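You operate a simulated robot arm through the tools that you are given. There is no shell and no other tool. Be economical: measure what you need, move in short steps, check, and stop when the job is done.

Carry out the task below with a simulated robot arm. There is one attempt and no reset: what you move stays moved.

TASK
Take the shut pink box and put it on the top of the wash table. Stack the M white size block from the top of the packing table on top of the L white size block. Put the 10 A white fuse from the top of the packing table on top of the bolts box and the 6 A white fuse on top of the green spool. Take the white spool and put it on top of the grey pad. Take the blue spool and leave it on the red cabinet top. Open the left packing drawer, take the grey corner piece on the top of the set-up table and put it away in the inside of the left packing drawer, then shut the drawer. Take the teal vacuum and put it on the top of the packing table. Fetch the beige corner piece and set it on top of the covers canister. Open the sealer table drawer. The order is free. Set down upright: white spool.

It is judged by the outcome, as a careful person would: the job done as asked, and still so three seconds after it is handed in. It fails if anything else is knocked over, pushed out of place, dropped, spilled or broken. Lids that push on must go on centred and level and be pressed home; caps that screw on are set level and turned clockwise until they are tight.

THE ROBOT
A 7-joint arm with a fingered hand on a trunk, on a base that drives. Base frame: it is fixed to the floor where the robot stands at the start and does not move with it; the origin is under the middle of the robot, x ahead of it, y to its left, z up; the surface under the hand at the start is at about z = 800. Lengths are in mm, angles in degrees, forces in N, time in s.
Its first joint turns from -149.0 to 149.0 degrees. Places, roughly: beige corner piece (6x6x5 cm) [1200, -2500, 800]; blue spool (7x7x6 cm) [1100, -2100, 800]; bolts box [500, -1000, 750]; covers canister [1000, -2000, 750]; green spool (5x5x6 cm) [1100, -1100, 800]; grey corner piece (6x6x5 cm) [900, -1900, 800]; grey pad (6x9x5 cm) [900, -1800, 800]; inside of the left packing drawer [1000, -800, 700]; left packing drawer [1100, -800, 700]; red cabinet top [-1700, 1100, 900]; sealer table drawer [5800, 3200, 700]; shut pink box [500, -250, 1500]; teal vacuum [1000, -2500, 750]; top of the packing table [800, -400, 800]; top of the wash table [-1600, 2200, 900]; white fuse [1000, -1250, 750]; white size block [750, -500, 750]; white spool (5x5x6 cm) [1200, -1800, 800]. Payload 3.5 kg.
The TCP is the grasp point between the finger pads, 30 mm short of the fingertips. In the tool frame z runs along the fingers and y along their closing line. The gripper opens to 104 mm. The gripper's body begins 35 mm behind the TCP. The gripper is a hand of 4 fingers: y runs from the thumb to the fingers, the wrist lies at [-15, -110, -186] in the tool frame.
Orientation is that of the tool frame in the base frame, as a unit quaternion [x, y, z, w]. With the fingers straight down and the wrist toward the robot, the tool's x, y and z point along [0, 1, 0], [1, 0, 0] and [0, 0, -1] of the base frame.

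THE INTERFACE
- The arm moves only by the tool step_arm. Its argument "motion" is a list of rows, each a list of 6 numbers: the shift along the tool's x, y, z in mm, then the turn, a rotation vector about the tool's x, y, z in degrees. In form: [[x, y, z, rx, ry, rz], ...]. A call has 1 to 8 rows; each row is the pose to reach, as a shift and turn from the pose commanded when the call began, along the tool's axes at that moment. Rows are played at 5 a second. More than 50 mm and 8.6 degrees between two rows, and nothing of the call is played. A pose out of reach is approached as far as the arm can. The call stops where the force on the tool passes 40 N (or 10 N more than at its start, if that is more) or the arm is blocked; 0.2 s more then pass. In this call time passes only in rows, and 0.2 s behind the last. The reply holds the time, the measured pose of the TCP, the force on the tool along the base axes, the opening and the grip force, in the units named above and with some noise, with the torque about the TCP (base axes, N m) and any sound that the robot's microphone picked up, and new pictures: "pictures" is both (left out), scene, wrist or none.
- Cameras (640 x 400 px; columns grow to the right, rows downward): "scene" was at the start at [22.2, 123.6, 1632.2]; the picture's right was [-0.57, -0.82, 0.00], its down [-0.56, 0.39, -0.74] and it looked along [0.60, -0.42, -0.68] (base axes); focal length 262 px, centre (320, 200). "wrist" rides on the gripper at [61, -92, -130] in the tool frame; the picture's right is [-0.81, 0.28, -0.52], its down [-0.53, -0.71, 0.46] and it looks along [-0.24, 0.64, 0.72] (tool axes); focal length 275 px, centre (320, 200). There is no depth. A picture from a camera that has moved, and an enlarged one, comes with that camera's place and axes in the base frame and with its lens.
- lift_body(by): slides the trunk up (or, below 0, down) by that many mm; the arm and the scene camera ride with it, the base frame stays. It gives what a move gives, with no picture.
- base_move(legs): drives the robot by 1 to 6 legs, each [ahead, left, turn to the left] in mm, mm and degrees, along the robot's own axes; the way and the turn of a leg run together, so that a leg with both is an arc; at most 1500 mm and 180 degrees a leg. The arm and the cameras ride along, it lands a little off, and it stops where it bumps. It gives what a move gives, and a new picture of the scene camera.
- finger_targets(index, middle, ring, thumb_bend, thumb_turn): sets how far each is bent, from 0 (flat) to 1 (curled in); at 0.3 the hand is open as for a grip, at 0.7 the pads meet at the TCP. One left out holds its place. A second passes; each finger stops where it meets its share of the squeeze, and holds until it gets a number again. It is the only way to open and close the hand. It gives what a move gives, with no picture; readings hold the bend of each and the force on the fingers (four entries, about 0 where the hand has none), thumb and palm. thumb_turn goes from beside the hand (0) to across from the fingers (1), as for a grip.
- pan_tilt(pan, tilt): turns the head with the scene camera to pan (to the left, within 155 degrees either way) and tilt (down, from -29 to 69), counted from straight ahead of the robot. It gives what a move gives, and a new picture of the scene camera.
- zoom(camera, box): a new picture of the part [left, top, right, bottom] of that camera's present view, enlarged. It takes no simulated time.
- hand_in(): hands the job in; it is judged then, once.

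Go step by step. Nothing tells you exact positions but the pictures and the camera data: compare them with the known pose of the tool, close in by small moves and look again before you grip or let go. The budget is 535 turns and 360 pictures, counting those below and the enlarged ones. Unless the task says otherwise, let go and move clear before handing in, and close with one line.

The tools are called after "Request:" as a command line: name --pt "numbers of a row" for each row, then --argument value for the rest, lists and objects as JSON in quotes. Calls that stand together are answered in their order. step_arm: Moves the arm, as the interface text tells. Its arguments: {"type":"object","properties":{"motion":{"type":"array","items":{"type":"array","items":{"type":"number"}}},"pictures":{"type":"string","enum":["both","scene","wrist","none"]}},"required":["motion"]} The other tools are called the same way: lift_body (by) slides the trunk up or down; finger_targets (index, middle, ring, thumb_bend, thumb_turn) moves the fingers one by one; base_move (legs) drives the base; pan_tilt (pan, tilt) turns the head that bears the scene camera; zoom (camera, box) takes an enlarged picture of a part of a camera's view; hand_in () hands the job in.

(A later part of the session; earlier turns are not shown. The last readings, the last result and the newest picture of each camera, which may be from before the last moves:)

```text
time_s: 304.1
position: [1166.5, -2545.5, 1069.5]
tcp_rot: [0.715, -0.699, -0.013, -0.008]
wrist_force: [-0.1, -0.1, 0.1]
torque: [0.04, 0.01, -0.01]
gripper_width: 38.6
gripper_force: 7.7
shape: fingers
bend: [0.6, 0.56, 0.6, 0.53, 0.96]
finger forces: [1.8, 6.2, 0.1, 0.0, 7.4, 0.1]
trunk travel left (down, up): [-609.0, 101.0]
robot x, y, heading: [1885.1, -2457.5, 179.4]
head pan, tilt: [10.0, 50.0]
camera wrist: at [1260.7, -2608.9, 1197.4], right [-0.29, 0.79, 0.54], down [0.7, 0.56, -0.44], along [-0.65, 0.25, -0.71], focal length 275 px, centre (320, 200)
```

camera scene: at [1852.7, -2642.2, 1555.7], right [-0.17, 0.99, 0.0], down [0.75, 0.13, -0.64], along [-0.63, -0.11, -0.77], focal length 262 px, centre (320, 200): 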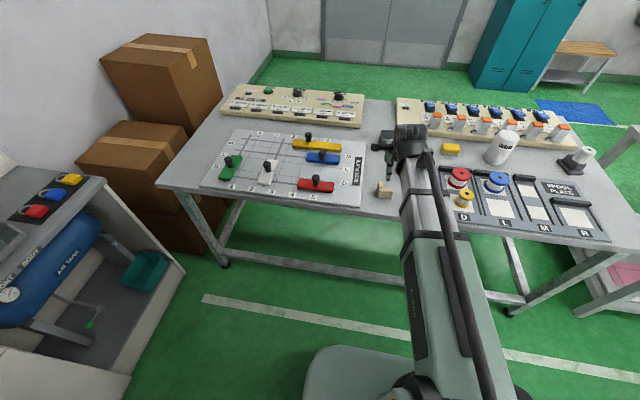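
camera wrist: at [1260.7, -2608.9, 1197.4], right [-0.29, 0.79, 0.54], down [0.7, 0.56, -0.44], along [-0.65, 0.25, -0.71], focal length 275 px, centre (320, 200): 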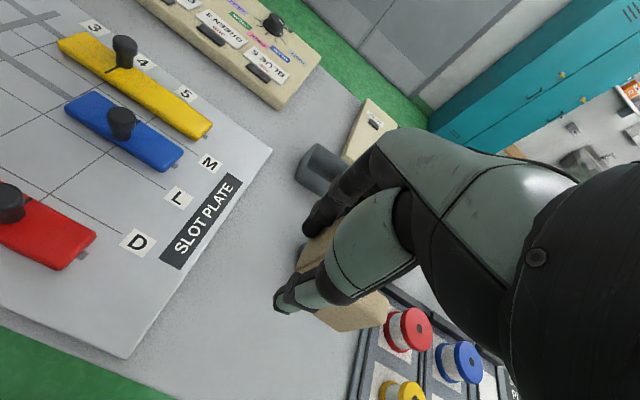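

Held. I drive so the hand comes near the covers canister.

Request:
base_move --legs '[[0, -455, 0], [172, 0, 0]]'

Request:
zoom --camera "wrist" --box '[0, 0, 640, 400]'

Request:
zoom --camera "wrist" --box '[220, 190, 412, 340]'

```text
time_s: 307.9
position: [993.5, -2091.6, 1070.9]
tcp_rot: [0.714, -0.7, -0.013, -0.008]
wrist_force: [0.3, 0.0, 0.0]
torque: [0.02, 0.0, -0.02]
gripper_width: 38.4
gripper_force: 7.5
shape: fingers
bend: [0.6, 0.56, 0.6, 0.53, 0.96]
finger forces: [1.8, 6.2, 0.0, 0.1, 7.5, 0.0]
trunk travel left (down, up): [-609.0, 101.0]
robot x, y, heading: [1711.5, -2008.8, 179.7]
head pan, tilt: [10.0, 50.0]
camera scene: at [1680.1, -2189.3, 1555.8], right [-0.17, 0.99, 0.0], down [0.76, 0.13, -0.64], along [-0.63, -0.11, -0.77], focal length 262 px, centre (320, 200)
```

scene: 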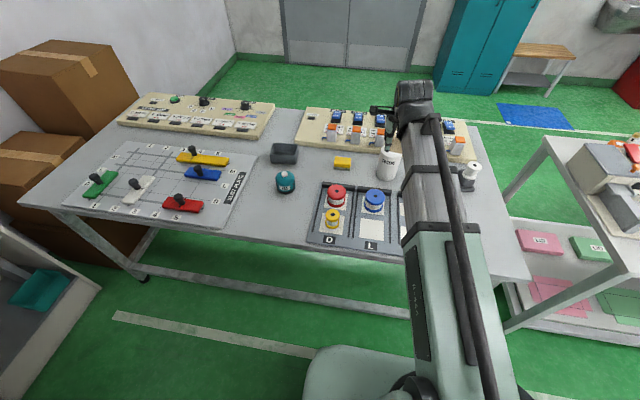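

```text
1.00 times, centred on (320, 200) of wrist (not enlarged: the box is as wide or as high as the picture)
camera zoom: at [1088.2, -2154.7, 1196.6], right [-0.29, 0.79, 0.54], down [0.7, 0.56, -0.44], along [-0.65, 0.25, -0.71], focal length 275 px, centre (320, 200)
```

zoom: 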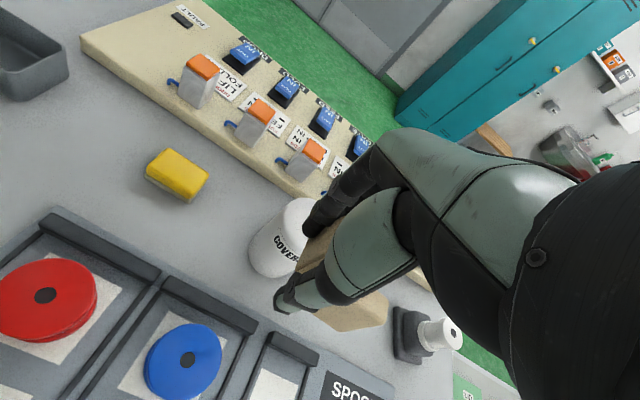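

```text
2.67 times, centred on (316, 265) of wrist
camera zoom: at [1088.2, -2154.7, 1196.6], right [-0.29, 0.79, 0.54], down [0.7, 0.56, -0.44], along [-0.65, 0.25, -0.71], focal length 734 px, centre (331, 27)
```

zoom: 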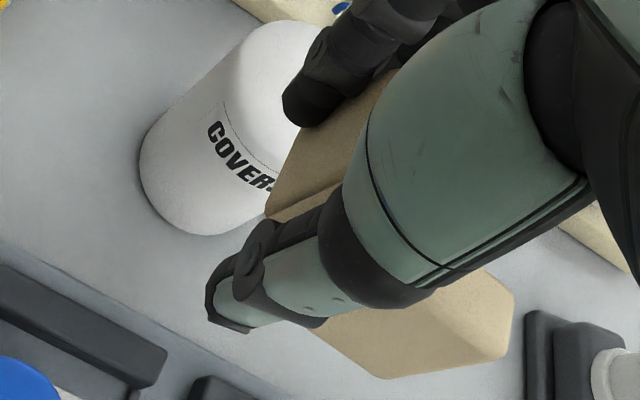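

Request:
zoom --camera "scene" --box '[340, 110, 436, 200]'

```text
4.44 times, centred on (388, 155) of scene
camera zoom: at [1680.1, -2189.3, 1555.8], right [-0.17, 0.99, 0.0], down [0.76, 0.13, -0.64], along [-0.63, -0.11, -0.77], focal length 1163 px, centre (18, 400)
```

zoom: 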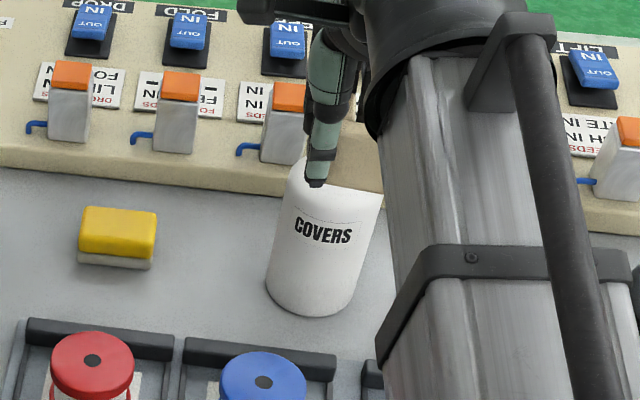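

Request:
step_arm --pt "-9 40 0 0 0 0" --pt "-18 80 0 0 0 0" --pt "-26 117 0 0 0 0" --pt "-26 117 40 0 0 0" --pictures "both"

Request:
zoom --camera "wrist" --box '[200, 190, 420, 370]'

Request:
zoom --camera "scene" --box '[340, 110, 436, 200]'

```text
time_s: 308.9
position: [876.5, -2065.7, 1030.3]
tcp_rot: [0.713, -0.701, -0.013, -0.008]
wrist_force: [0.3, 0.3, -1.0]
torque: [0.04, -0.01, 0.0]
gripper_width: 38.1
gripper_force: 7.4
shape: fingers
bend: [0.6, 0.56, 0.6, 0.53, 0.96]
finger forces: [1.7, 6.2, 0.0, 0.1, 7.6, 0.0]
trunk travel left (down, up): [-609.0, 101.0]
robot x, y, heading: [1713.3, -2006.6, 179.8]
head pan, tilt: [10.0, 50.0]
camera scene: at [1680.9, -2189.2, 1555.8], right [-0.17, 0.99, 0.0], down [0.76, 0.13, -0.64], along [-0.63, -0.11, -0.77], focal length 262 px, centre (320, 200)
camera wrist: at [970.7, -2129.5, 1157.7], right [-0.29, 0.79, 0.54], down [0.7, 0.56, -0.44], along [-0.65, 0.25, -0.71], focal length 275 px, centre (320, 200)
```

scene: 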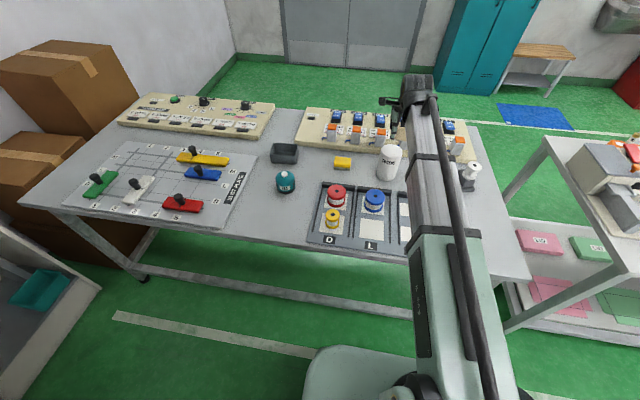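
wrist: 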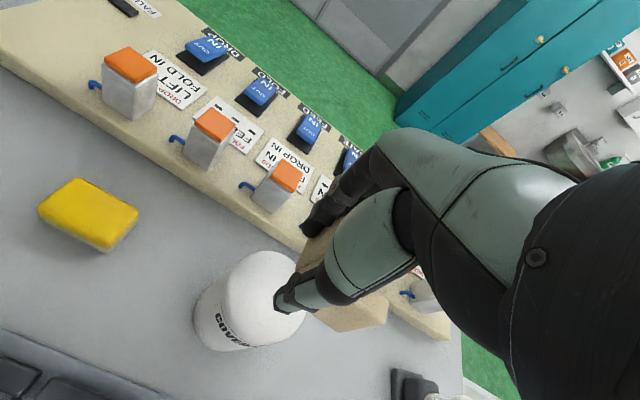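

```text
2.22 times, centred on (310, 280) of wrist
camera zoom: at [970.7, -2129.5, 1157.7], right [-0.29, 0.79, 0.54], down [0.7, 0.56, -0.44], along [-0.65, 0.25, -0.71], focal length 612 px, centre (342, 22)
```

zoom: 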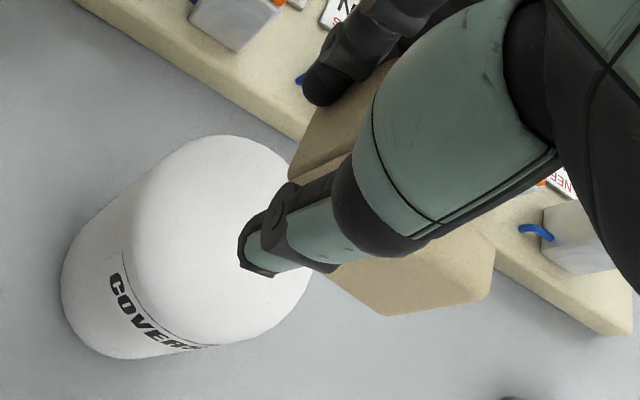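

```text
4.44 times, centred on (388, 155) of scene
camera zoom: at [1680.9, -2189.2, 1555.8], right [-0.17, 0.99, 0.0], down [0.76, 0.13, -0.64], along [-0.63, -0.11, -0.77], focal length 1163 px, centre (18, 400)
```

zoom: 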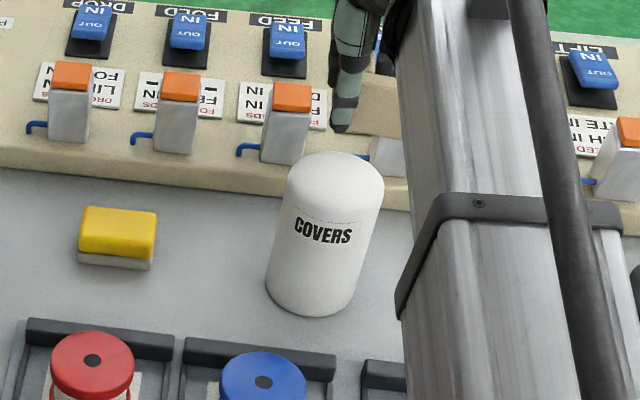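

Request:
step_arm --pt "8 2 25 0 0 0" --pt "8 2 45 0 0 0" --pictures "wrist"

Request:
zoom --camera "wrist" --box '[200, 190, 420, 370]'

Request:
zoom --camera "scene" --box '[350, 120, 430, 185]'

```text
time_s: 309.5
position: [874.8, -2073.7, 986.5]
tcp_rot: [0.714, -0.7, -0.013, -0.007]
wrist_force: [0.3, -0.6, 0.2]
torque: [-0.01, -0.03, 0.03]
gripper_width: 37.9
gripper_force: 7.9
shape: fingers
bend: [0.6, 0.56, 0.6, 0.53, 0.96]
finger forces: [1.7, 6.2, 0.0, 0.1, 7.4, 0.0]
trunk travel left (down, up): [-609.0, 101.0]
robot x, y, heading: [1716.0, -2003.6, 179.7]
head pan, tilt: [10.0, 50.0]
camera wrist: at [968.9, -2136.3, 1112.5], right [-0.29, 0.79, 0.54], down [0.7, 0.56, -0.44], along [-0.65, 0.25, -0.71], focal length 275 px, centre (320, 200)
```

wrist: 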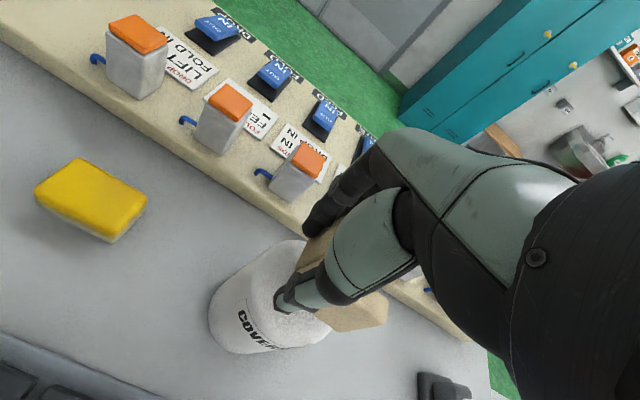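

```text
2.22 times, centred on (310, 280) of wrist
camera zoom: at [968.9, -2136.3, 1112.5], right [-0.29, 0.79, 0.54], down [0.7, 0.56, -0.44], along [-0.65, 0.25, -0.71], focal length 612 px, centre (342, 22)
```

zoom: 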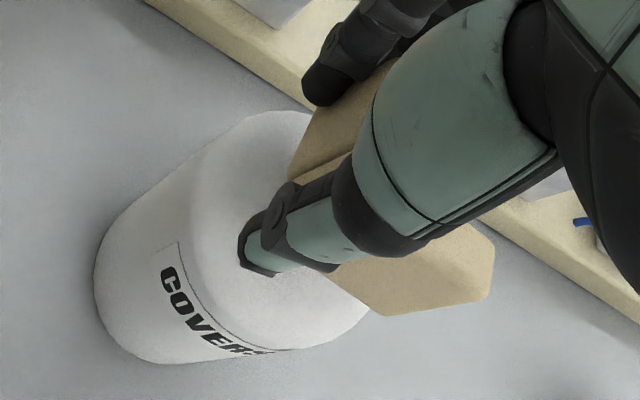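

```text
6.15 times, centred on (390, 152) of scene
camera zoom: at [1680.9, -2189.3, 1555.8], right [-0.17, 0.99, 0.0], down [0.76, 0.13, -0.64], along [-0.63, -0.11, -0.77], focal length 1611 px, centre (-111, 492)
```

zoom: 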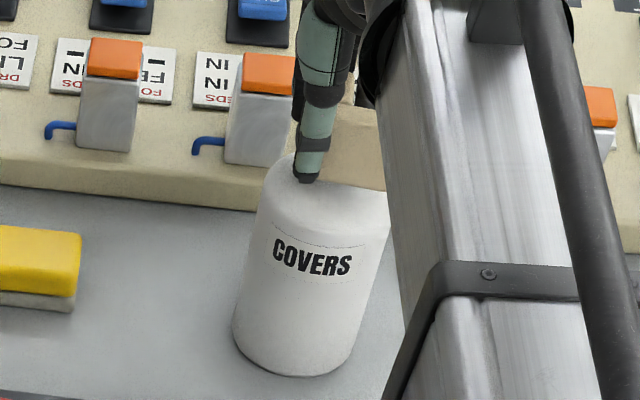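

Request:
step_arm --pt "1 -6 0 0 0 0" --pt "1 -6 6 0 0 0" --pictures "none"

Request:
step_arm --pt "0 0 3 0 0 0" --pictures "none"

Request:
step_arm --pt "0 0 3 0 0 0" --pictures "none"

Request:
zoom --camera "scene" --box '[350, 120, 430, 185]'

```text
time_s: 310.1
position: [881.9, -2073.8, 980.5]
tcp_rot: [0.713, -0.701, -0.013, -0.008]
wrist_force: [0.0, 0.4, -1.0]
torque: [0.02, 0.01, 0.03]
gripper_width: 38.1
gripper_force: 8.2
shape: fingers
bend: [0.6, 0.56, 0.6, 0.53, 0.96]
finger forces: [1.7, 6.2, 0.1, 0.0, 7.4, 0.0]
trunk travel left (down, up): [-609.0, 101.0]
robot x, y, heading: [1713.1, -2007.1, 179.6]
head pan, tilt: [10.0, 50.0]
```

```text
time_s: 310.5
position: [880.5, -2073.8, 978.0]
tcp_rot: [0.714, -0.7, -0.013, -0.008]
wrist_force: [0.7, 0.1, -1.3]
torque: [-0.01, 0.0, 0.01]
gripper_width: 38.0
gripper_force: 7.9
shape: fingers
bend: [0.6, 0.56, 0.6, 0.53, 0.96]
finger forces: [1.8, 6.2, 0.1, 0.0, 7.4, 0.0]
trunk travel left (down, up): [-609.0, 101.0]
robot x, y, heading: [1716.6, -2005.0, 179.7]
head pan, tilt: [10.0, 50.0]
```

```text
time_s: 310.9
position: [880.8, -2074.4, 974.5]
tcp_rot: [0.714, -0.7, -0.012, -0.008]
wrist_force: [1.0, -0.2, -0.7]
torque: [-0.03, 0.02, -0.01]
gripper_width: 38.0
gripper_force: 7.8
shape: fingers
bend: [0.6, 0.56, 0.6, 0.53, 0.96]
finger forces: [1.7, 6.2, 0.1, 0.0, 7.4, 0.1]
trunk travel left (down, up): [-609.0, 101.0]
robot x, y, heading: [1714.5, -2005.3, 179.7]
head pan, tilt: [10.0, 50.0]
```

```text
6.15 times, centred on (390, 152) of scene
camera zoom: at [1681.1, -2189.3, 1555.8], right [-0.17, 0.99, 0.0], down [0.76, 0.13, -0.64], along [-0.63, -0.11, -0.77], focal length 1611 px, centre (-111, 492)
```

zoom: 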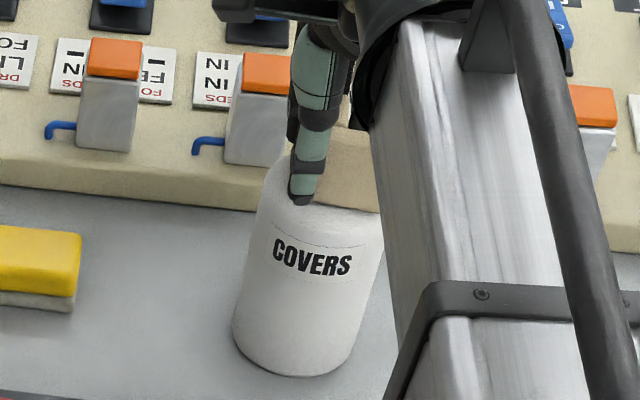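

Request:
step_arm --pt "0 0 3 0 0 0" --pictures "none"

Request:
step_arm --pt "0 0 3 0 0 0" --pictures "none"

Request:
step_arm --pt "0 0 3 0 0 0" --pictures "none"

```text
time_s: 311.3
position: [881.7, -2073.3, 973.7]
tcp_rot: [0.714, -0.7, -0.013, -0.008]
wrist_force: [0.4, 0.0, 5.2]
torque: [0.09, 0.13, 0.01]
gripper_width: 37.8
gripper_force: 8.4
shape: fingers
bend: [0.6, 0.56, 0.6, 0.53, 0.96]
finger forces: [2.0, 7.1, 0.1, 0.0, 8.4, 0.0]
trunk travel left (down, up): [-609.0, 101.0]
robot x, y, heading: [1713.6, -2008.3, 179.7]
head pan, tilt: [10.0, 50.0]
```

```text
time_s: 311.7
position: [881.9, -2072.9, 970.5]
tcp_rot: [0.715, -0.699, -0.013, -0.007]
wrist_force: [-0.1, -0.7, 13.4]
torque: [0.05, 0.05, 0.04]
gripper_width: 36.7
gripper_force: 9.8
shape: fingers
bend: [0.61, 0.55, 0.6, 0.53, 0.96]
finger forces: [1.7, 7.9, 0.0, 0.0, 9.3, 0.1]
trunk travel left (down, up): [-609.0, 101.0]
robot x, y, heading: [1714.3, -2005.5, 179.7]
head pan, tilt: [10.0, 50.0]
```

```text
time_s: 312.1
position: [880.6, -2073.4, 965.6]
tcp_rot: [0.714, -0.7, -0.014, -0.007]
wrist_force: [-1.0, -1.1, 13.8]
torque: [0.09, 0.25, 0.04]
gripper_width: 35.3
gripper_force: 11.1
shape: fingers
bend: [0.62, 0.55, 0.6, 0.54, 0.96]
finger forces: [1.0, 12.1, 0.0, 0.0, 8.1, 0.0]
trunk travel left (down, up): [-609.0, 101.0]
robot x, y, heading: [1713.8, -2009.6, 179.8]
head pan, tilt: [10.0, 50.0]
```

Request:
step_arm --pt "0 0 -2 0 0 0" --pictures "wrist"

Request:
zoom --camera "wrist" --box '[200, 190, 420, 370]'

Request:
zoom --camera "scene" --box '[350, 120, 430, 185]'

```text
time_s: 312.5
position: [881.8, -2073.5, 967.2]
tcp_rot: [0.714, -0.7, -0.012, -0.009]
wrist_force: [0.5, -1.1, 6.3]
torque: [0.06, 0.14, -0.02]
gripper_width: 35.2
gripper_force: 8.0
shape: fingers
bend: [0.62, 0.55, 0.6, 0.54, 0.96]
finger forces: [0.9, 7.7, 0.0, 0.0, 7.6, 0.0]
trunk travel left (down, up): [-609.0, 101.0]
robot x, y, heading: [1715.2, -2007.6, 179.6]
head pan, tilt: [10.0, 50.0]
camera wrist: at [975.6, -2137.1, 1094.2], right [-0.29, 0.79, 0.54], down [0.7, 0.56, -0.44], along [-0.65, 0.25, -0.71], focal length 275 px, centre (320, 200)
```

wrist: 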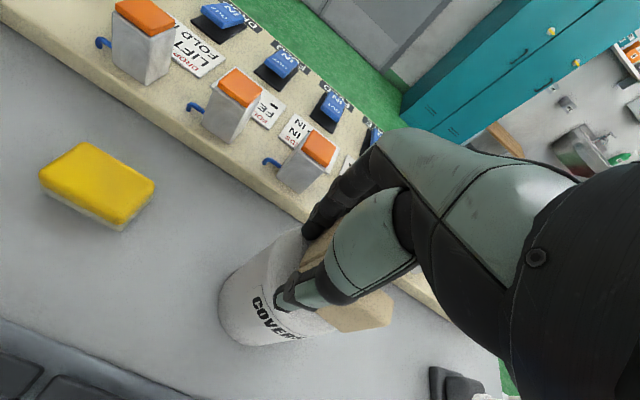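

```text
2.22 times, centred on (310, 280) of wrist
camera zoom: at [975.6, -2137.1, 1094.2], right [-0.29, 0.79, 0.54], down [0.7, 0.56, -0.44], along [-0.65, 0.25, -0.71], focal length 612 px, centre (342, 22)
```

zoom: 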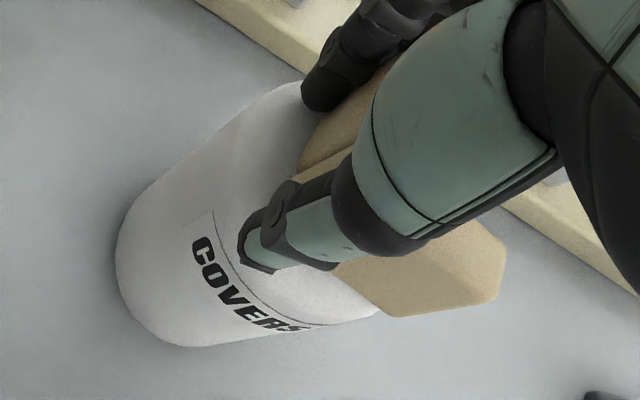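

```text
6.15 times, centred on (390, 152) of scene
camera zoom: at [1681.8, -2189.2, 1555.7], right [-0.17, 0.99, 0.0], down [0.75, 0.13, -0.64], along [-0.63, -0.11, -0.77], focal length 1611 px, centre (-111, 492)
```

zoom: 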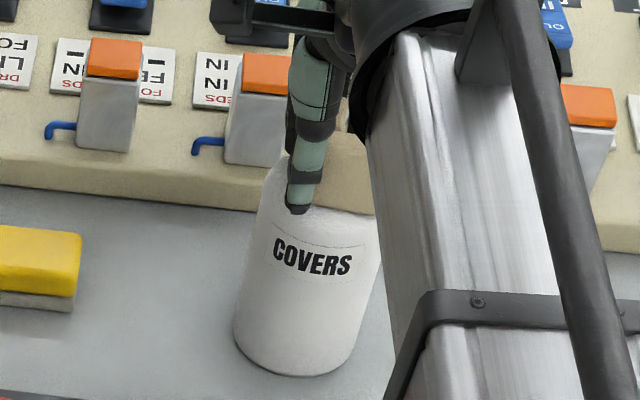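

Request:
finger_targets --index 0.5 --middle 0.48 --ring 0.5 --thumb_bend 0.47

Request:
finger_targets --index 0.38 --middle 0.38 --ring 0.38 --thumb_bend 0.38

Request:
step_arm --pt "0 0 -40 0 0 0" --pt "0 0 -80 0 0 0" --pt "0 0 -120 0 0 0" --pictures "wrist"

Request:
zoom --camera "scene" --box '[350, 120, 430, 185]'

```text
time_s: 313.5
position: [880.2, -2073.5, 966.9]
tcp_rot: [0.714, -0.7, -0.014, -0.007]
wrist_force: [-0.2, 0.2, -0.2]
torque: [-0.01, 0.0, -0.01]
gripper_width: 55.5
gripper_force: 0.1
shape: fingers
bend: [0.5, 0.48, 0.5, 0.47, 0.97]
finger forces: [0.0, 0.1, 0.0, 0.0, 0.0, 0.0]
trunk travel left (down, up): [-609.0, 101.0]
robot x, y, heading: [1712.7, -2006.6, 179.7]
head pan, tilt: [10.0, 50.0]
```

```text
time_s: 314.5
position: [880.5, -2074.0, 967.5]
tcp_rot: [0.714, -0.7, -0.013, -0.008]
wrist_force: [-0.2, 0.0, 0.1]
torque: [-0.03, 0.05, 0.01]
gripper_width: 82.8
gripper_force: 0.0
shape: fingers
bend: [0.38, 0.38, 0.38, 0.38, 0.97]
finger forces: [0.0, 0.0, 0.0, 0.0, 0.0, 0.0]
trunk travel left (down, up): [-609.0, 101.0]
robot x, y, heading: [1714.4, -2006.0, 179.9]
head pan, tilt: [10.0, 50.0]
```

```text
time_s: 315.3
position: [882.3, -2076.7, 1089.1]
tcp_rot: [0.714, -0.7, -0.013, -0.008]
wrist_force: [-0.4, -0.5, -0.9]
torque: [-0.01, -0.04, -0.01]
gripper_width: 82.5
gripper_force: 0.1
shape: fingers
bend: [0.38, 0.38, 0.38, 0.38, 0.97]
finger forces: [0.0, 0.1, 0.0, 0.0, 0.1, 0.0]
trunk travel left (down, up): [-609.0, 101.0]
robot x, y, heading: [1714.3, -2005.5, 180.2]
head pan, tilt: [10.0, 50.0]
camera wrist: at [976.8, -2140.2, 1214.6], right [-0.29, 0.79, 0.54], down [0.7, 0.56, -0.44], along [-0.65, 0.25, -0.71], focal length 275 px, centre (320, 200)
```

wrist: 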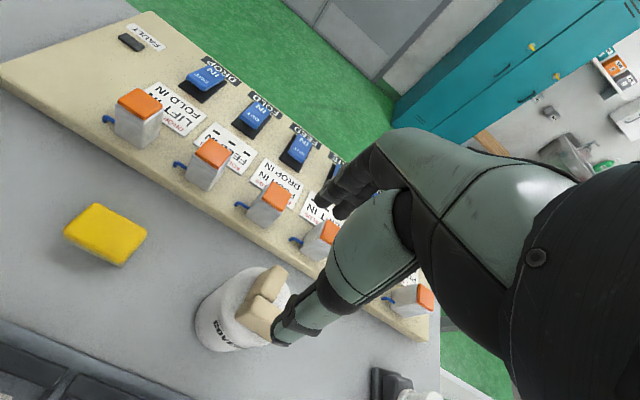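

```text
6.15 times, centred on (390, 152) of scene
camera zoom: at [1681.2, -2189.3, 1555.7], right [-0.17, 0.99, 0.0], down [0.76, 0.13, -0.64], along [-0.63, -0.11, -0.77], focal length 1611 px, centre (-111, 492)
```

zoom: 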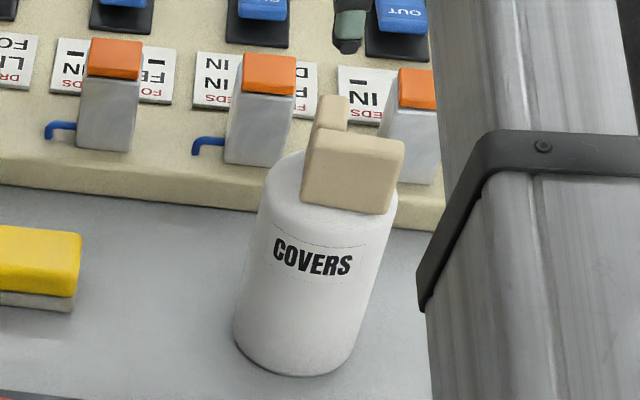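

The beige corner sits on the canister. Next the teal vacuum: move above it.

Request:
base_move --legs '[[-137, 0, 0], [0, 366, 0]]'

Request:
finger_targets --index 0.28 --middle 0.28 --ring 0.28 --thumb_bend 0.28

Request:
step_arm --pt "0 0 40 0 0 0" --pt "0 0 80 0 0 0" --pt "0 0 110 0 0 0" --pictures "wrist"

```text
time_s: 318.6
position: [1017.2, -2442.4, 1087.2]
tcp_rot: [0.714, -0.7, -0.014, -0.007]
wrist_force: [0.5, -0.4, 0.1]
torque: [-0.01, -0.01, 0.02]
gripper_width: 82.7
gripper_force: 0.0
shape: fingers
bend: [0.38, 0.38, 0.38, 0.38, 0.97]
finger forces: [0.0, 0.1, 0.0, 0.1, 0.1, 0.0]
trunk travel left (down, up): [-609.0, 101.0]
robot x, y, heading: [1847.4, -2373.3, 179.3]
head pan, tilt: [10.0, 50.0]
camera scene: at [1816.0, -2554.3, 1555.7], right [-0.17, 0.99, 0.0], down [0.76, 0.13, -0.64], along [-0.63, -0.11, -0.77], focal length 262 px, centre (320, 200)
```

scene: 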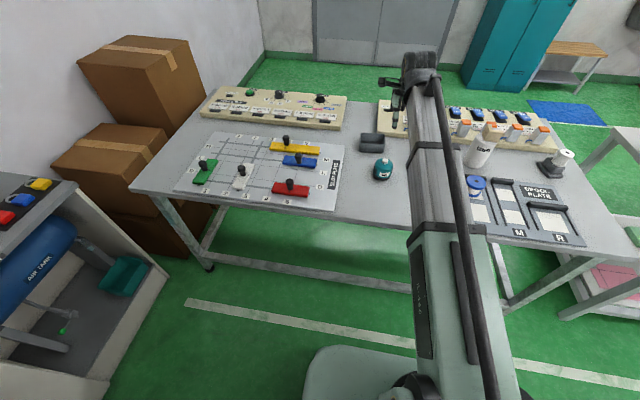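

```text
time_s: 319.6
position: [1017.4, -2440.1, 1086.2]
tcp_rot: [0.714, -0.7, -0.014, -0.008]
wrist_force: [0.0, 0.0, -0.2]
torque: [0.01, -0.05, 0.03]
gripper_width: 107.4
gripper_force: 0.0
shape: fingers
bend: [0.28, 0.28, 0.28, 0.28, 0.97]
finger forces: [0.0, 0.1, 0.0, 0.0, 0.0, 0.0]
trunk travel left (down, up): [-609.0, 101.0]
robot x, y, heading: [1851.4, -2373.0, 179.8]
head pan, tilt: [10.0, 50.0]
```

```text
time_s: 320.4
position: [1017.1, -2436.4, 977.8]
tcp_rot: [0.714, -0.7, -0.013, -0.008]
wrist_force: [0.0, 0.3, 0.8]
torque: [0.02, -0.02, 0.0]
gripper_width: 107.3
gripper_force: 0.0
shape: fingers
bend: [0.28, 0.28, 0.28, 0.28, 0.97]
finger forces: [0.0, 0.0, 0.0, 0.1, 0.1, 0.0]
trunk travel left (down, up): [-609.0, 101.0]
robot x, y, heading: [1846.4, -2368.5, 179.7]
head pan, tilt: [10.0, 50.0]
camera wrist: at [1110.5, -2500.8, 1104.2], right [-0.29, 0.79, 0.54], down [0.7, 0.56, -0.44], along [-0.65, 0.25, -0.71], focal length 275 px, centre (320, 200)
```

wrist: 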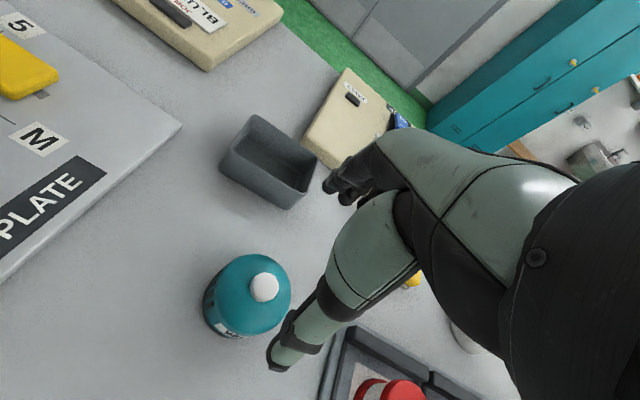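

Request:
step_arm --pt "1 -8 40 0 0 0" --pt "1 -8 80 0 0 0" --pt "1 -8 110 0 0 0" --pt "1 -8 127 0 0 0" --pictures "wrist"

```text
time_s: 321.4
position: [1023.9, -2435.7, 849.1]
tcp_rot: [0.714, -0.7, -0.013, -0.008]
wrist_force: [-0.8, -0.5, -0.4]
torque: [0.0, -0.01, -0.01]
gripper_width: 107.2
gripper_force: 0.1
shape: fingers
bend: [0.28, 0.28, 0.28, 0.28, 0.97]
finger forces: [0.0, 0.1, 0.1, 0.0, 0.0, 0.0]
trunk travel left (down, up): [-609.0, 101.0]
robot x, y, heading: [1847.1, -2369.1, 179.6]
head pan, tilt: [10.0, 50.0]
camera wrist: at [1117.7, -2498.8, 977.1], right [-0.29, 0.79, 0.54], down [0.7, 0.56, -0.44], along [-0.65, 0.25, -0.71], focal length 275 px, centre (320, 200)
```

wrist: 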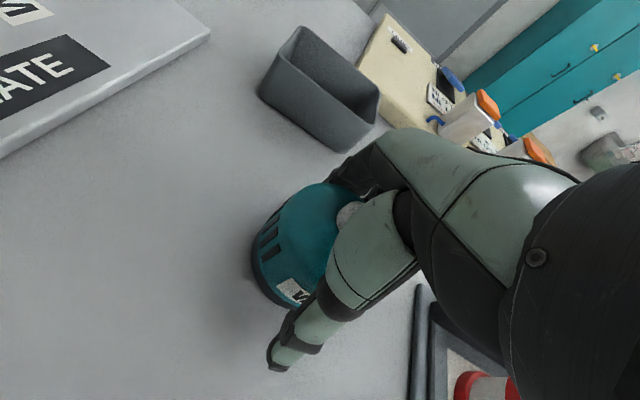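

Request:
finger_targets --index 0.55 --middle 0.55 --ring 0.55 --thumb_bend 0.55

Request:
step_arm --pt "0 0 -30 0 0 0" --pt "0 0 -75 0 0 0" --pt "0 0 -120 0 0 0" --pt "0 0 -165 0 0 0" --pt "0 0 -210 0 0 0" --pictures "wrist"

```text
time_s: 322.4
position: [1023.7, -2434.5, 850.3]
tcp_rot: [0.714, -0.7, -0.013, -0.008]
wrist_force: [-1.5, 0.5, 2.5]
torque: [0.08, 0.19, -0.03]
gripper_width: 68.4
gripper_force: 17.5
shape: fingers
bend: [0.44, 0.49, 0.54, 0.46, 0.97]
finger forces: [11.4, 5.6, 0.3, 0.0, 16.9, 0.0]
trunk travel left (down, up): [-609.0, 101.0]
robot x, y, heading: [1851.5, -2374.5, 179.6]
head pan, tilt: [10.0, 50.0]
```

```text
time_s: 323.6
position: [1025.4, -2441.0, 1062.1]
tcp_rot: [0.714, -0.7, -0.012, -0.009]
wrist_force: [0.5, -0.1, -2.4]
torque: [-0.01, -0.01, -0.01]
gripper_width: 67.9
gripper_force: 16.8
shape: fingers
bend: [0.44, 0.49, 0.55, 0.46, 0.96]
finger forces: [10.7, 5.0, 0.1, 0.0, 17.1, 0.1]
trunk travel left (down, up): [-609.0, 101.0]
robot x, y, heading: [1845.9, -2369.5, 179.4]
head pan, tilt: [10.0, 50.0]
camera wrist: at [1120.0, -2504.9, 1188.1], right [-0.29, 0.79, 0.54], down [0.7, 0.56, -0.44], along [-0.65, 0.25, -0.71], focal length 275 px, centre (320, 200)
```

wrist: 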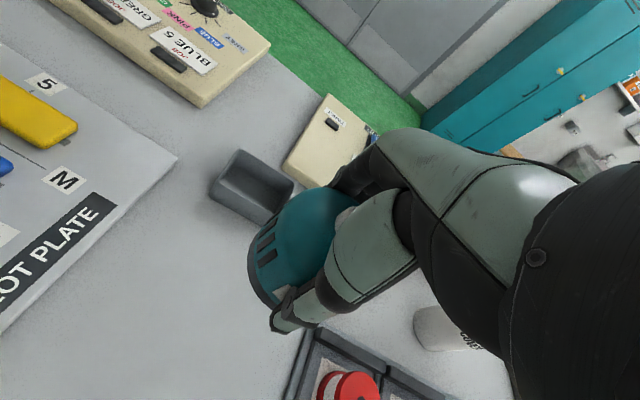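

Vacuum held. I retract a bit and carry it to the back-left corner of the packing table.

Request:
step_arm --pt "0 -40 0 0 0 0" --pt "0 -80 0 0 0 0" --pt "0 -110 0 0 0 0" --pictures "none"

Request:
base_move --legs '[[0, -1270, 0]]'

Request:
zoom --camera "wrist" --box '[0, 0, 640, 400]'

```text
time_s: 324.4
position: [1137.8, -2440.1, 1058.4]
tcp_rot: [0.714, -0.7, -0.013, -0.008]
wrist_force: [0.4, -0.3, -2.8]
torque: [-0.01, -0.02, -0.01]
gripper_width: 68.0
gripper_force: 16.1
shape: fingers
bend: [0.44, 0.49, 0.55, 0.46, 0.96]
finger forces: [10.9, 4.9, 0.2, 0.0, 17.2, 0.0]
trunk travel left (down, up): [-609.0, 101.0]
robot x, y, heading: [1848.4, -2374.8, 179.7]
head pan, tilt: [10.0, 50.0]
```

```text
time_s: 330.8
position: [1136.9, -1173.7, 1058.2]
tcp_rot: [0.718, -0.696, -0.013, -0.009]
wrist_force: [0.3, 0.3, -1.9]
torque: [0.01, 0.02, 0.01]
gripper_width: 68.2
gripper_force: 17.2
shape: fingers
bend: [0.44, 0.49, 0.55, 0.46, 0.96]
finger forces: [10.9, 4.9, 0.2, 0.0, 17.0, 0.1]
trunk travel left (down, up): [-609.0, 101.0]
robot x, y, heading: [1846.2, -1096.0, -179.8]
head pan, tilt: [10.0, 50.0]
camera scene: at [1817.7, -1278.9, 1555.8], right [-0.18, 0.98, 0.0], down [0.75, 0.14, -0.64], along [-0.63, -0.12, -0.77], focal length 262 px, centre (320, 200)
```

scene: 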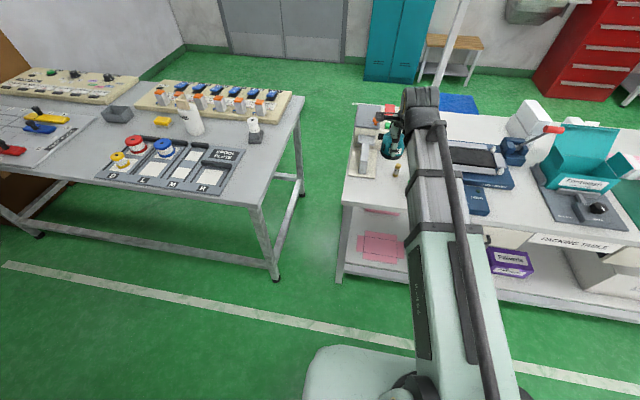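

```text
1.00 times, centred on (320, 200) of wrist (not enlarged: the box is as wide or as high as the picture)
camera zoom: at [1231.0, -1236.0, 1185.8], right [-0.3, 0.79, 0.54], down [0.69, 0.57, -0.44], along [-0.66, 0.24, -0.71], focal length 275 px, centre (320, 200)
```

zoom: 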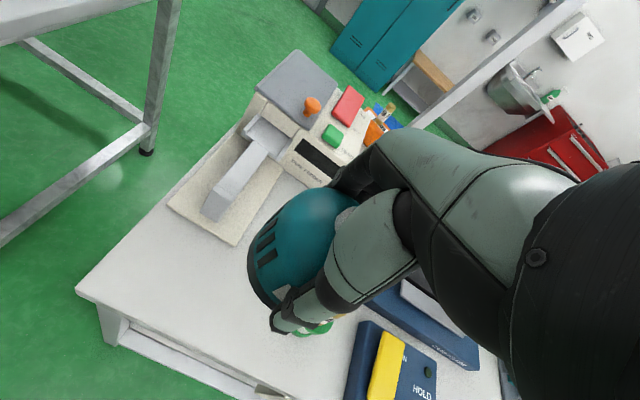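

Request:
step_arm --pt "-6 10 40 0 0 0" --pt "-11 19 80 0 0 0" --pt "-11 19 120 0 0 0" --pt "-11 19 160 0 0 0" --pictures "wrist"

Request:
pan_tilt --pan 25 --tilt 50

Request:
zoom --camera "scene" --box '[400, 100, 560, 220]'

```text
time_s: 331.8
position: [1114.7, -1159.1, 897.8]
tcp_rot: [0.718, -0.696, -0.012, -0.008]
wrist_force: [0.9, -0.7, -2.4]
torque: [0.01, 0.0, -0.01]
gripper_width: 68.1
gripper_force: 16.3
shape: fingers
bend: [0.44, 0.49, 0.55, 0.46, 0.96]
finger forces: [11.0, 4.9, 0.2, 0.0, 16.7, 0.1]
trunk travel left (down, up): [-609.0, 101.0]
robot x, y, heading: [1847.8, -1096.9, -179.6]
head pan, tilt: [10.0, 50.0]
camera wrist: at [1210.7, -1221.4, 1025.3], right [-0.3, 0.79, 0.54], down [0.69, 0.57, -0.44], along [-0.66, 0.24, -0.71], focal length 275 px, centre (320, 200)
```

wrist: 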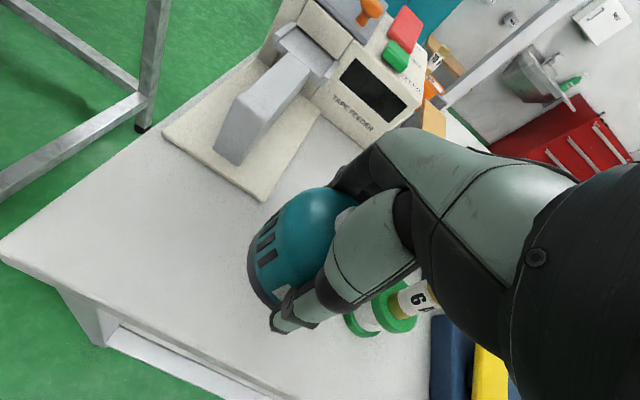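

```text
time_s: 332.6
position: [1116.1, -1159.8, 898.9]
tcp_rot: [0.719, -0.695, -0.012, -0.008]
wrist_force: [-0.3, -0.1, -1.8]
torque: [0.0, 0.02, 0.01]
gripper_width: 68.2
gripper_force: 16.5
shape: fingers
bend: [0.44, 0.49, 0.55, 0.46, 0.96]
finger forces: [10.8, 4.9, 0.2, 0.1, 16.7, 0.0]
trunk travel left (down, up): [-609.0, 101.0]
robot x, y, heading: [1843.2, -1096.6, -180.0]
head pan, tilt: [25.0, 50.0]
camera scene: at [1823.9, -1298.1, 1555.8], right [-0.43, 0.9, 0.0], down [0.69, 0.33, -0.64], along [-0.58, -0.28, -0.77], focal length 262 px, centre (320, 200)
```

scene: 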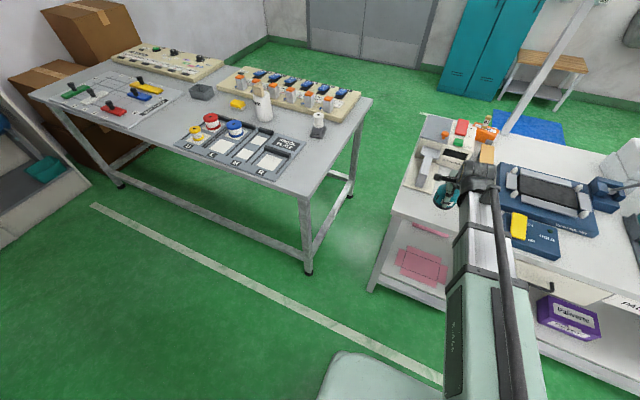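

```text
3.33 times, centred on (480, 160) of scene
camera zoom: at [1823.9, -1298.1, 1555.8], right [-0.43, 0.9, 0.0], down [0.69, 0.33, -0.64], along [-0.58, -0.28, -0.77], focal length 873 px, centre (-213, 333)
```

zoom: 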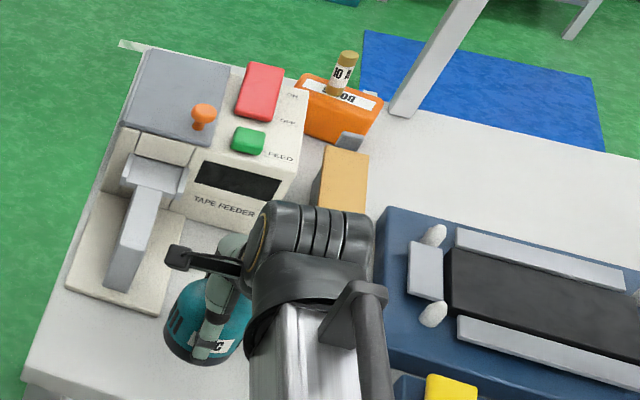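

Request:
step_arm --pt "8 -2 20 0 0 0" --pt "8 -2 38 0 0 0" --pictures "none"

Request:
step_arm --pt "0 0 4 0 0 0" --pictures "none"

Request:
step_arm --pt "0 0 4 0 0 0" --pictures "none"

Request:
step_arm --pt "0 0 4 0 0 0" --pictures "wrist"

```text
time_s: 333.2
position: [1117.6, -1165.1, 859.7]
tcp_rot: [0.717, -0.696, -0.013, -0.009]
wrist_force: [0.4, 0.0, -3.0]
torque: [0.0, -0.01, -0.01]
gripper_width: 68.2
gripper_force: 16.3
shape: fingers
bend: [0.44, 0.49, 0.55, 0.46, 0.96]
finger forces: [10.7, 4.8, 0.2, 0.1, 16.7, 0.0]
trunk travel left (down, up): [-609.0, 101.0]
robot x, y, heading: [1852.8, -1098.5, -179.5]
head pan, tilt: [25.0, 50.0]
```

```text
time_s: 333.6
position: [1116.9, -1165.2, 857.0]
tcp_rot: [0.718, -0.696, -0.013, -0.008]
wrist_force: [1.2, 0.2, -1.8]
torque: [-0.01, -0.01, 0.02]
gripper_width: 67.7
gripper_force: 16.5
shape: fingers
bend: [0.44, 0.49, 0.55, 0.46, 0.96]
finger forces: [10.7, 4.8, 0.3, 0.1, 16.6, 0.0]
trunk travel left (down, up): [-609.0, 101.0]
robot x, y, heading: [1849.9, -1097.6, -179.6]
head pan, tilt: [25.0, 50.0]
```

```text
time_s: 334.0
position: [1118.0, -1165.7, 852.2]
tcp_rot: [0.718, -0.696, -0.013, -0.007]
wrist_force: [-0.4, -0.5, -1.8]
torque: [0.01, 0.02, 0.02]
gripper_width: 68.2
gripper_force: 15.9
shape: fingers
bend: [0.44, 0.49, 0.55, 0.46, 0.96]
finger forces: [10.7, 4.8, 0.2, 0.0, 16.7, 0.0]
trunk travel left (down, up): [-609.0, 101.0]
robot x, y, heading: [1848.6, -1096.2, -179.6]
head pan, tilt: [25.0, 50.0]
```

```text
time_s: 334.4
position: [1118.4, -1165.2, 850.2]
tcp_rot: [0.719, -0.695, -0.013, -0.006]
wrist_force: [0.1, -1.3, 7.3]
torque: [0.04, 0.21, 0.04]
gripper_width: 68.1
gripper_force: 17.3
shape: fingers
bend: [0.44, 0.49, 0.55, 0.46, 0.96]
finger forces: [11.1, 5.5, 0.3, 0.1, 17.7, 0.1]
trunk travel left (down, up): [-609.0, 101.0]
robot x, y, heading: [1848.4, -1098.0, -179.7]
head pan, tilt: [25.0, 50.0]
camera wrist: at [1213.2, -1227.6, 977.2], right [-0.3, 0.79, 0.54], down [0.69, 0.57, -0.45], along [-0.66, 0.24, -0.71], focal length 275 px, centre (320, 200)
```

wrist: 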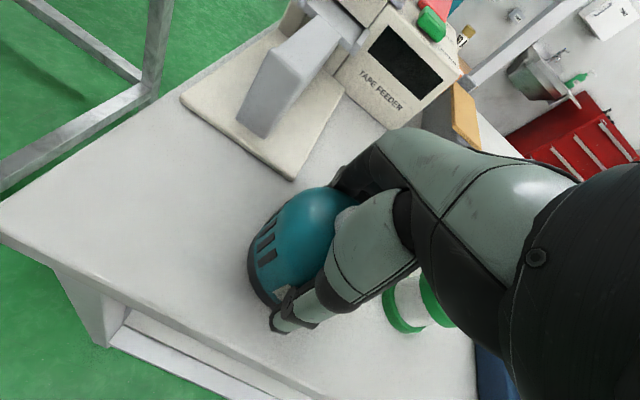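

Vacuum is down on the table. Release and rise.

Request:
finger_targets --index 0.4 --middle 0.4 --ring 0.4 --thumb_bend 0.41

Request:
finger_targets --index 0.3 --middle 0.3 --ring 0.3 --thumb_bend 0.3

Request:
step_arm --pt "0 0 -45 0 0 0" --pt "0 0 -90 0 0 0" --pt "0 0 -135 0 0 0" --pt "0 0 -180 0 0 0" --pictures "wrist"

```text
time_s: 335.4
position: [1118.2, -1163.6, 848.8]
tcp_rot: [0.718, -0.696, -0.013, -0.008]
wrist_force: [0.7, -0.4, 0.8]
torque: [0.0, -0.02, 0.02]
gripper_width: 78.3
gripper_force: 1.1
shape: fingers
bend: [0.4, 0.4, 0.4, 0.4, 0.97]
finger forces: [0.4, 0.0, 0.0, 0.0, 1.7, 0.0]
trunk travel left (down, up): [-609.0, 101.0]
robot x, y, heading: [1851.8, -1098.4, -179.7]
head pan, tilt: [25.0, 50.0]
```

```text
time_s: 336.4
position: [1117.8, -1164.4, 848.9]
tcp_rot: [0.719, -0.695, -0.014, -0.008]
wrist_force: [0.1, 0.0, 0.4]
torque: [-0.03, 0.0, -0.04]
gripper_width: 102.5
gripper_force: 0.0
shape: fingers
bend: [0.3, 0.3, 0.3, 0.3, 0.97]
finger forces: [0.0, 0.0, 0.1, 0.1, 0.0, 0.1]
trunk travel left (down, up): [-609.0, 101.0]
robot x, y, heading: [1852.1, -1095.2, -179.7]
head pan, tilt: [25.0, 50.0]
```

```text
time_s: 337.4
position: [1119.5, -1169.9, 1028.5]
tcp_rot: [0.719, -0.695, -0.013, -0.008]
wrist_force: [1.0, -0.2, -0.5]
torque: [0.01, 0.02, -0.04]
gripper_width: 102.7
gripper_force: 0.0
shape: fingers
bend: [0.3, 0.3, 0.3, 0.3, 0.97]
finger forces: [0.1, 0.0, 0.0, 0.0, 0.0, 0.0]
trunk travel left (down, up): [-609.0, 101.0]
robot x, y, heading: [1848.3, -1098.5, -179.7]
head pan, tilt: [25.0, 50.0]
camera wrist: at [1213.5, -1232.6, 1156.8], right [-0.3, 0.79, 0.54], down [0.69, 0.57, -0.44], along [-0.66, 0.24, -0.71], focal length 275 px, centre (320, 200)
```

wrist: 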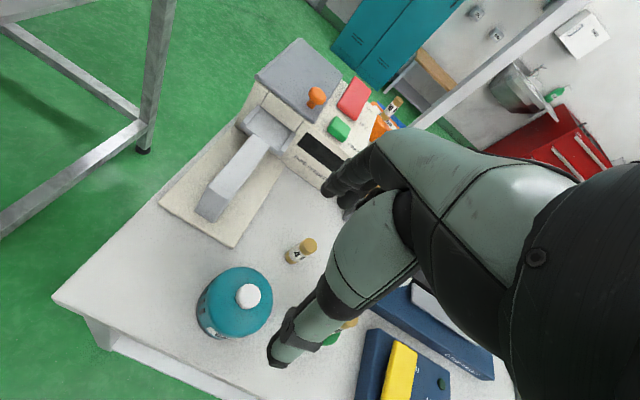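

Vacuum placed. Last item here: the blue spool.

Request:
base_move --legs '[[0, 936, 0], [52, 0, 0]]'

Request:
step_arm --pt "0 0 40 0 0 0" --pt "0 0 70 0 0 0" --pictures "wrist"

```text
time_s: 342.8
position: [1074.9, -2103.8, 1028.1]
tcp_rot: [0.72, -0.694, -0.013, -0.009]
wrist_force: [-0.1, -0.1, -0.4]
torque: [-0.04, -0.02, -0.02]
gripper_width: 103.0
gripper_force: 0.0
shape: fingers
bend: [0.3, 0.3, 0.3, 0.3, 0.97]
finger forces: [0.1, 0.0, 0.0, 0.0, 0.0, 0.0]
trunk travel left (down, up): [-609.0, 101.0]
robot x, y, heading: [1803.6, -2025.5, -179.5]
head pan, tilt: [25.0, 50.0]
camera scene: at [1780.4, -2229.6, 1555.7], right [-0.43, 0.9, 0.0], down [0.69, 0.33, -0.64], along [-0.58, -0.28, -0.77], focal length 262 px, centre (320, 200)
```

scene: 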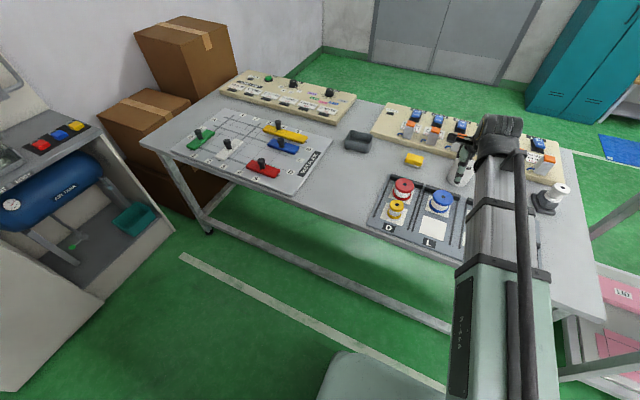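

```text
time_s: 343.4
position: [1075.5, -2101.4, 959.0]
tcp_rot: [0.719, -0.694, -0.012, -0.008]
wrist_force: [0.3, -0.6, -0.4]
torque: [-0.02, 0.0, -0.01]
gripper_width: 102.9
gripper_force: 0.1
shape: fingers
bend: [0.3, 0.3, 0.3, 0.3, 0.97]
finger forces: [0.1, 0.0, 0.0, 0.0, 0.0, 0.0]
trunk travel left (down, up): [-609.0, 101.0]
robot x, y, heading: [1806.9, -2023.1, -179.3]
head pan, tilt: [25.0, 50.0]
camera wrist: at [1170.2, -2163.9, 1085.9], right [-0.3, 0.78, 0.54], down [0.69, 0.57, -0.44], along [-0.66, 0.24, -0.71], focal length 275 px, centre (320, 200)
```

wrist: 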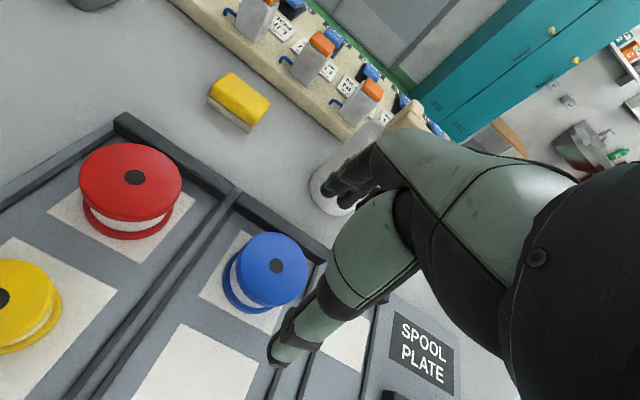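

Request:
finger_targets --index 0.37 --middle 0.37 --ring 0.37 --thumb_bend 0.36

Request:
step_arm --pt "3 12 30 0 0 0" --pt "3 12 60 0 0 0" --pictures "wrist"

```text
time_s: 344.4
position: [1076.2, -2101.4, 959.4]
tcp_rot: [0.72, -0.694, -0.013, -0.008]
wrist_force: [-0.8, 0.7, 0.1]
torque: [0.0, 0.02, 0.03]
gripper_width: 87.7
gripper_force: 0.1
shape: fingers
bend: [0.37, 0.37, 0.37, 0.36, 0.97]
finger forces: [0.0, 0.1, 0.0, 0.0, 0.0, 0.1]
trunk travel left (down, up): [-609.0, 101.0]
robot x, y, heading: [1804.1, -2025.1, -179.4]
head pan, tilt: [25.0, 50.0]
```

```text
time_s: 345.0
position: [1063.7, -2103.1, 898.7]
tcp_rot: [0.72, -0.694, -0.013, -0.008]
wrist_force: [0.3, 0.3, -1.0]
torque: [0.03, -0.02, 0.04]
gripper_width: 87.3
gripper_force: 0.1
shape: fingers
bend: [0.37, 0.37, 0.37, 0.36, 0.97]
finger forces: [0.0, 0.0, 0.0, 0.1, 0.1, 0.0]
trunk travel left (down, up): [-609.0, 101.0]
robot x, y, heading: [1806.8, -2026.5, -179.4]
head pan, tilt: [25.0, 50.0]
camera wrist: at [1158.2, -2165.8, 1026.3], right [-0.3, 0.78, 0.54], down [0.69, 0.57, -0.44], along [-0.66, 0.24, -0.71], focal length 275 px, centre (320, 200)
```

wrist: 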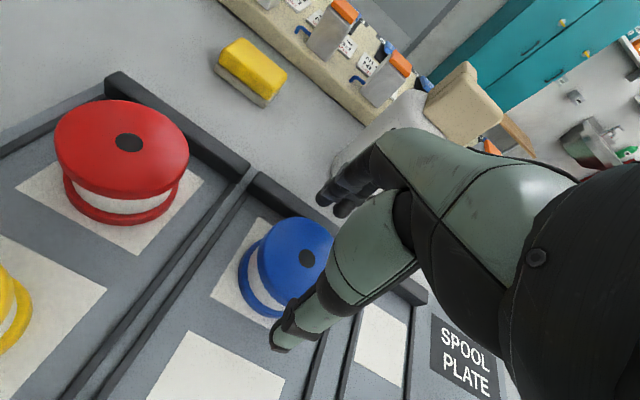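

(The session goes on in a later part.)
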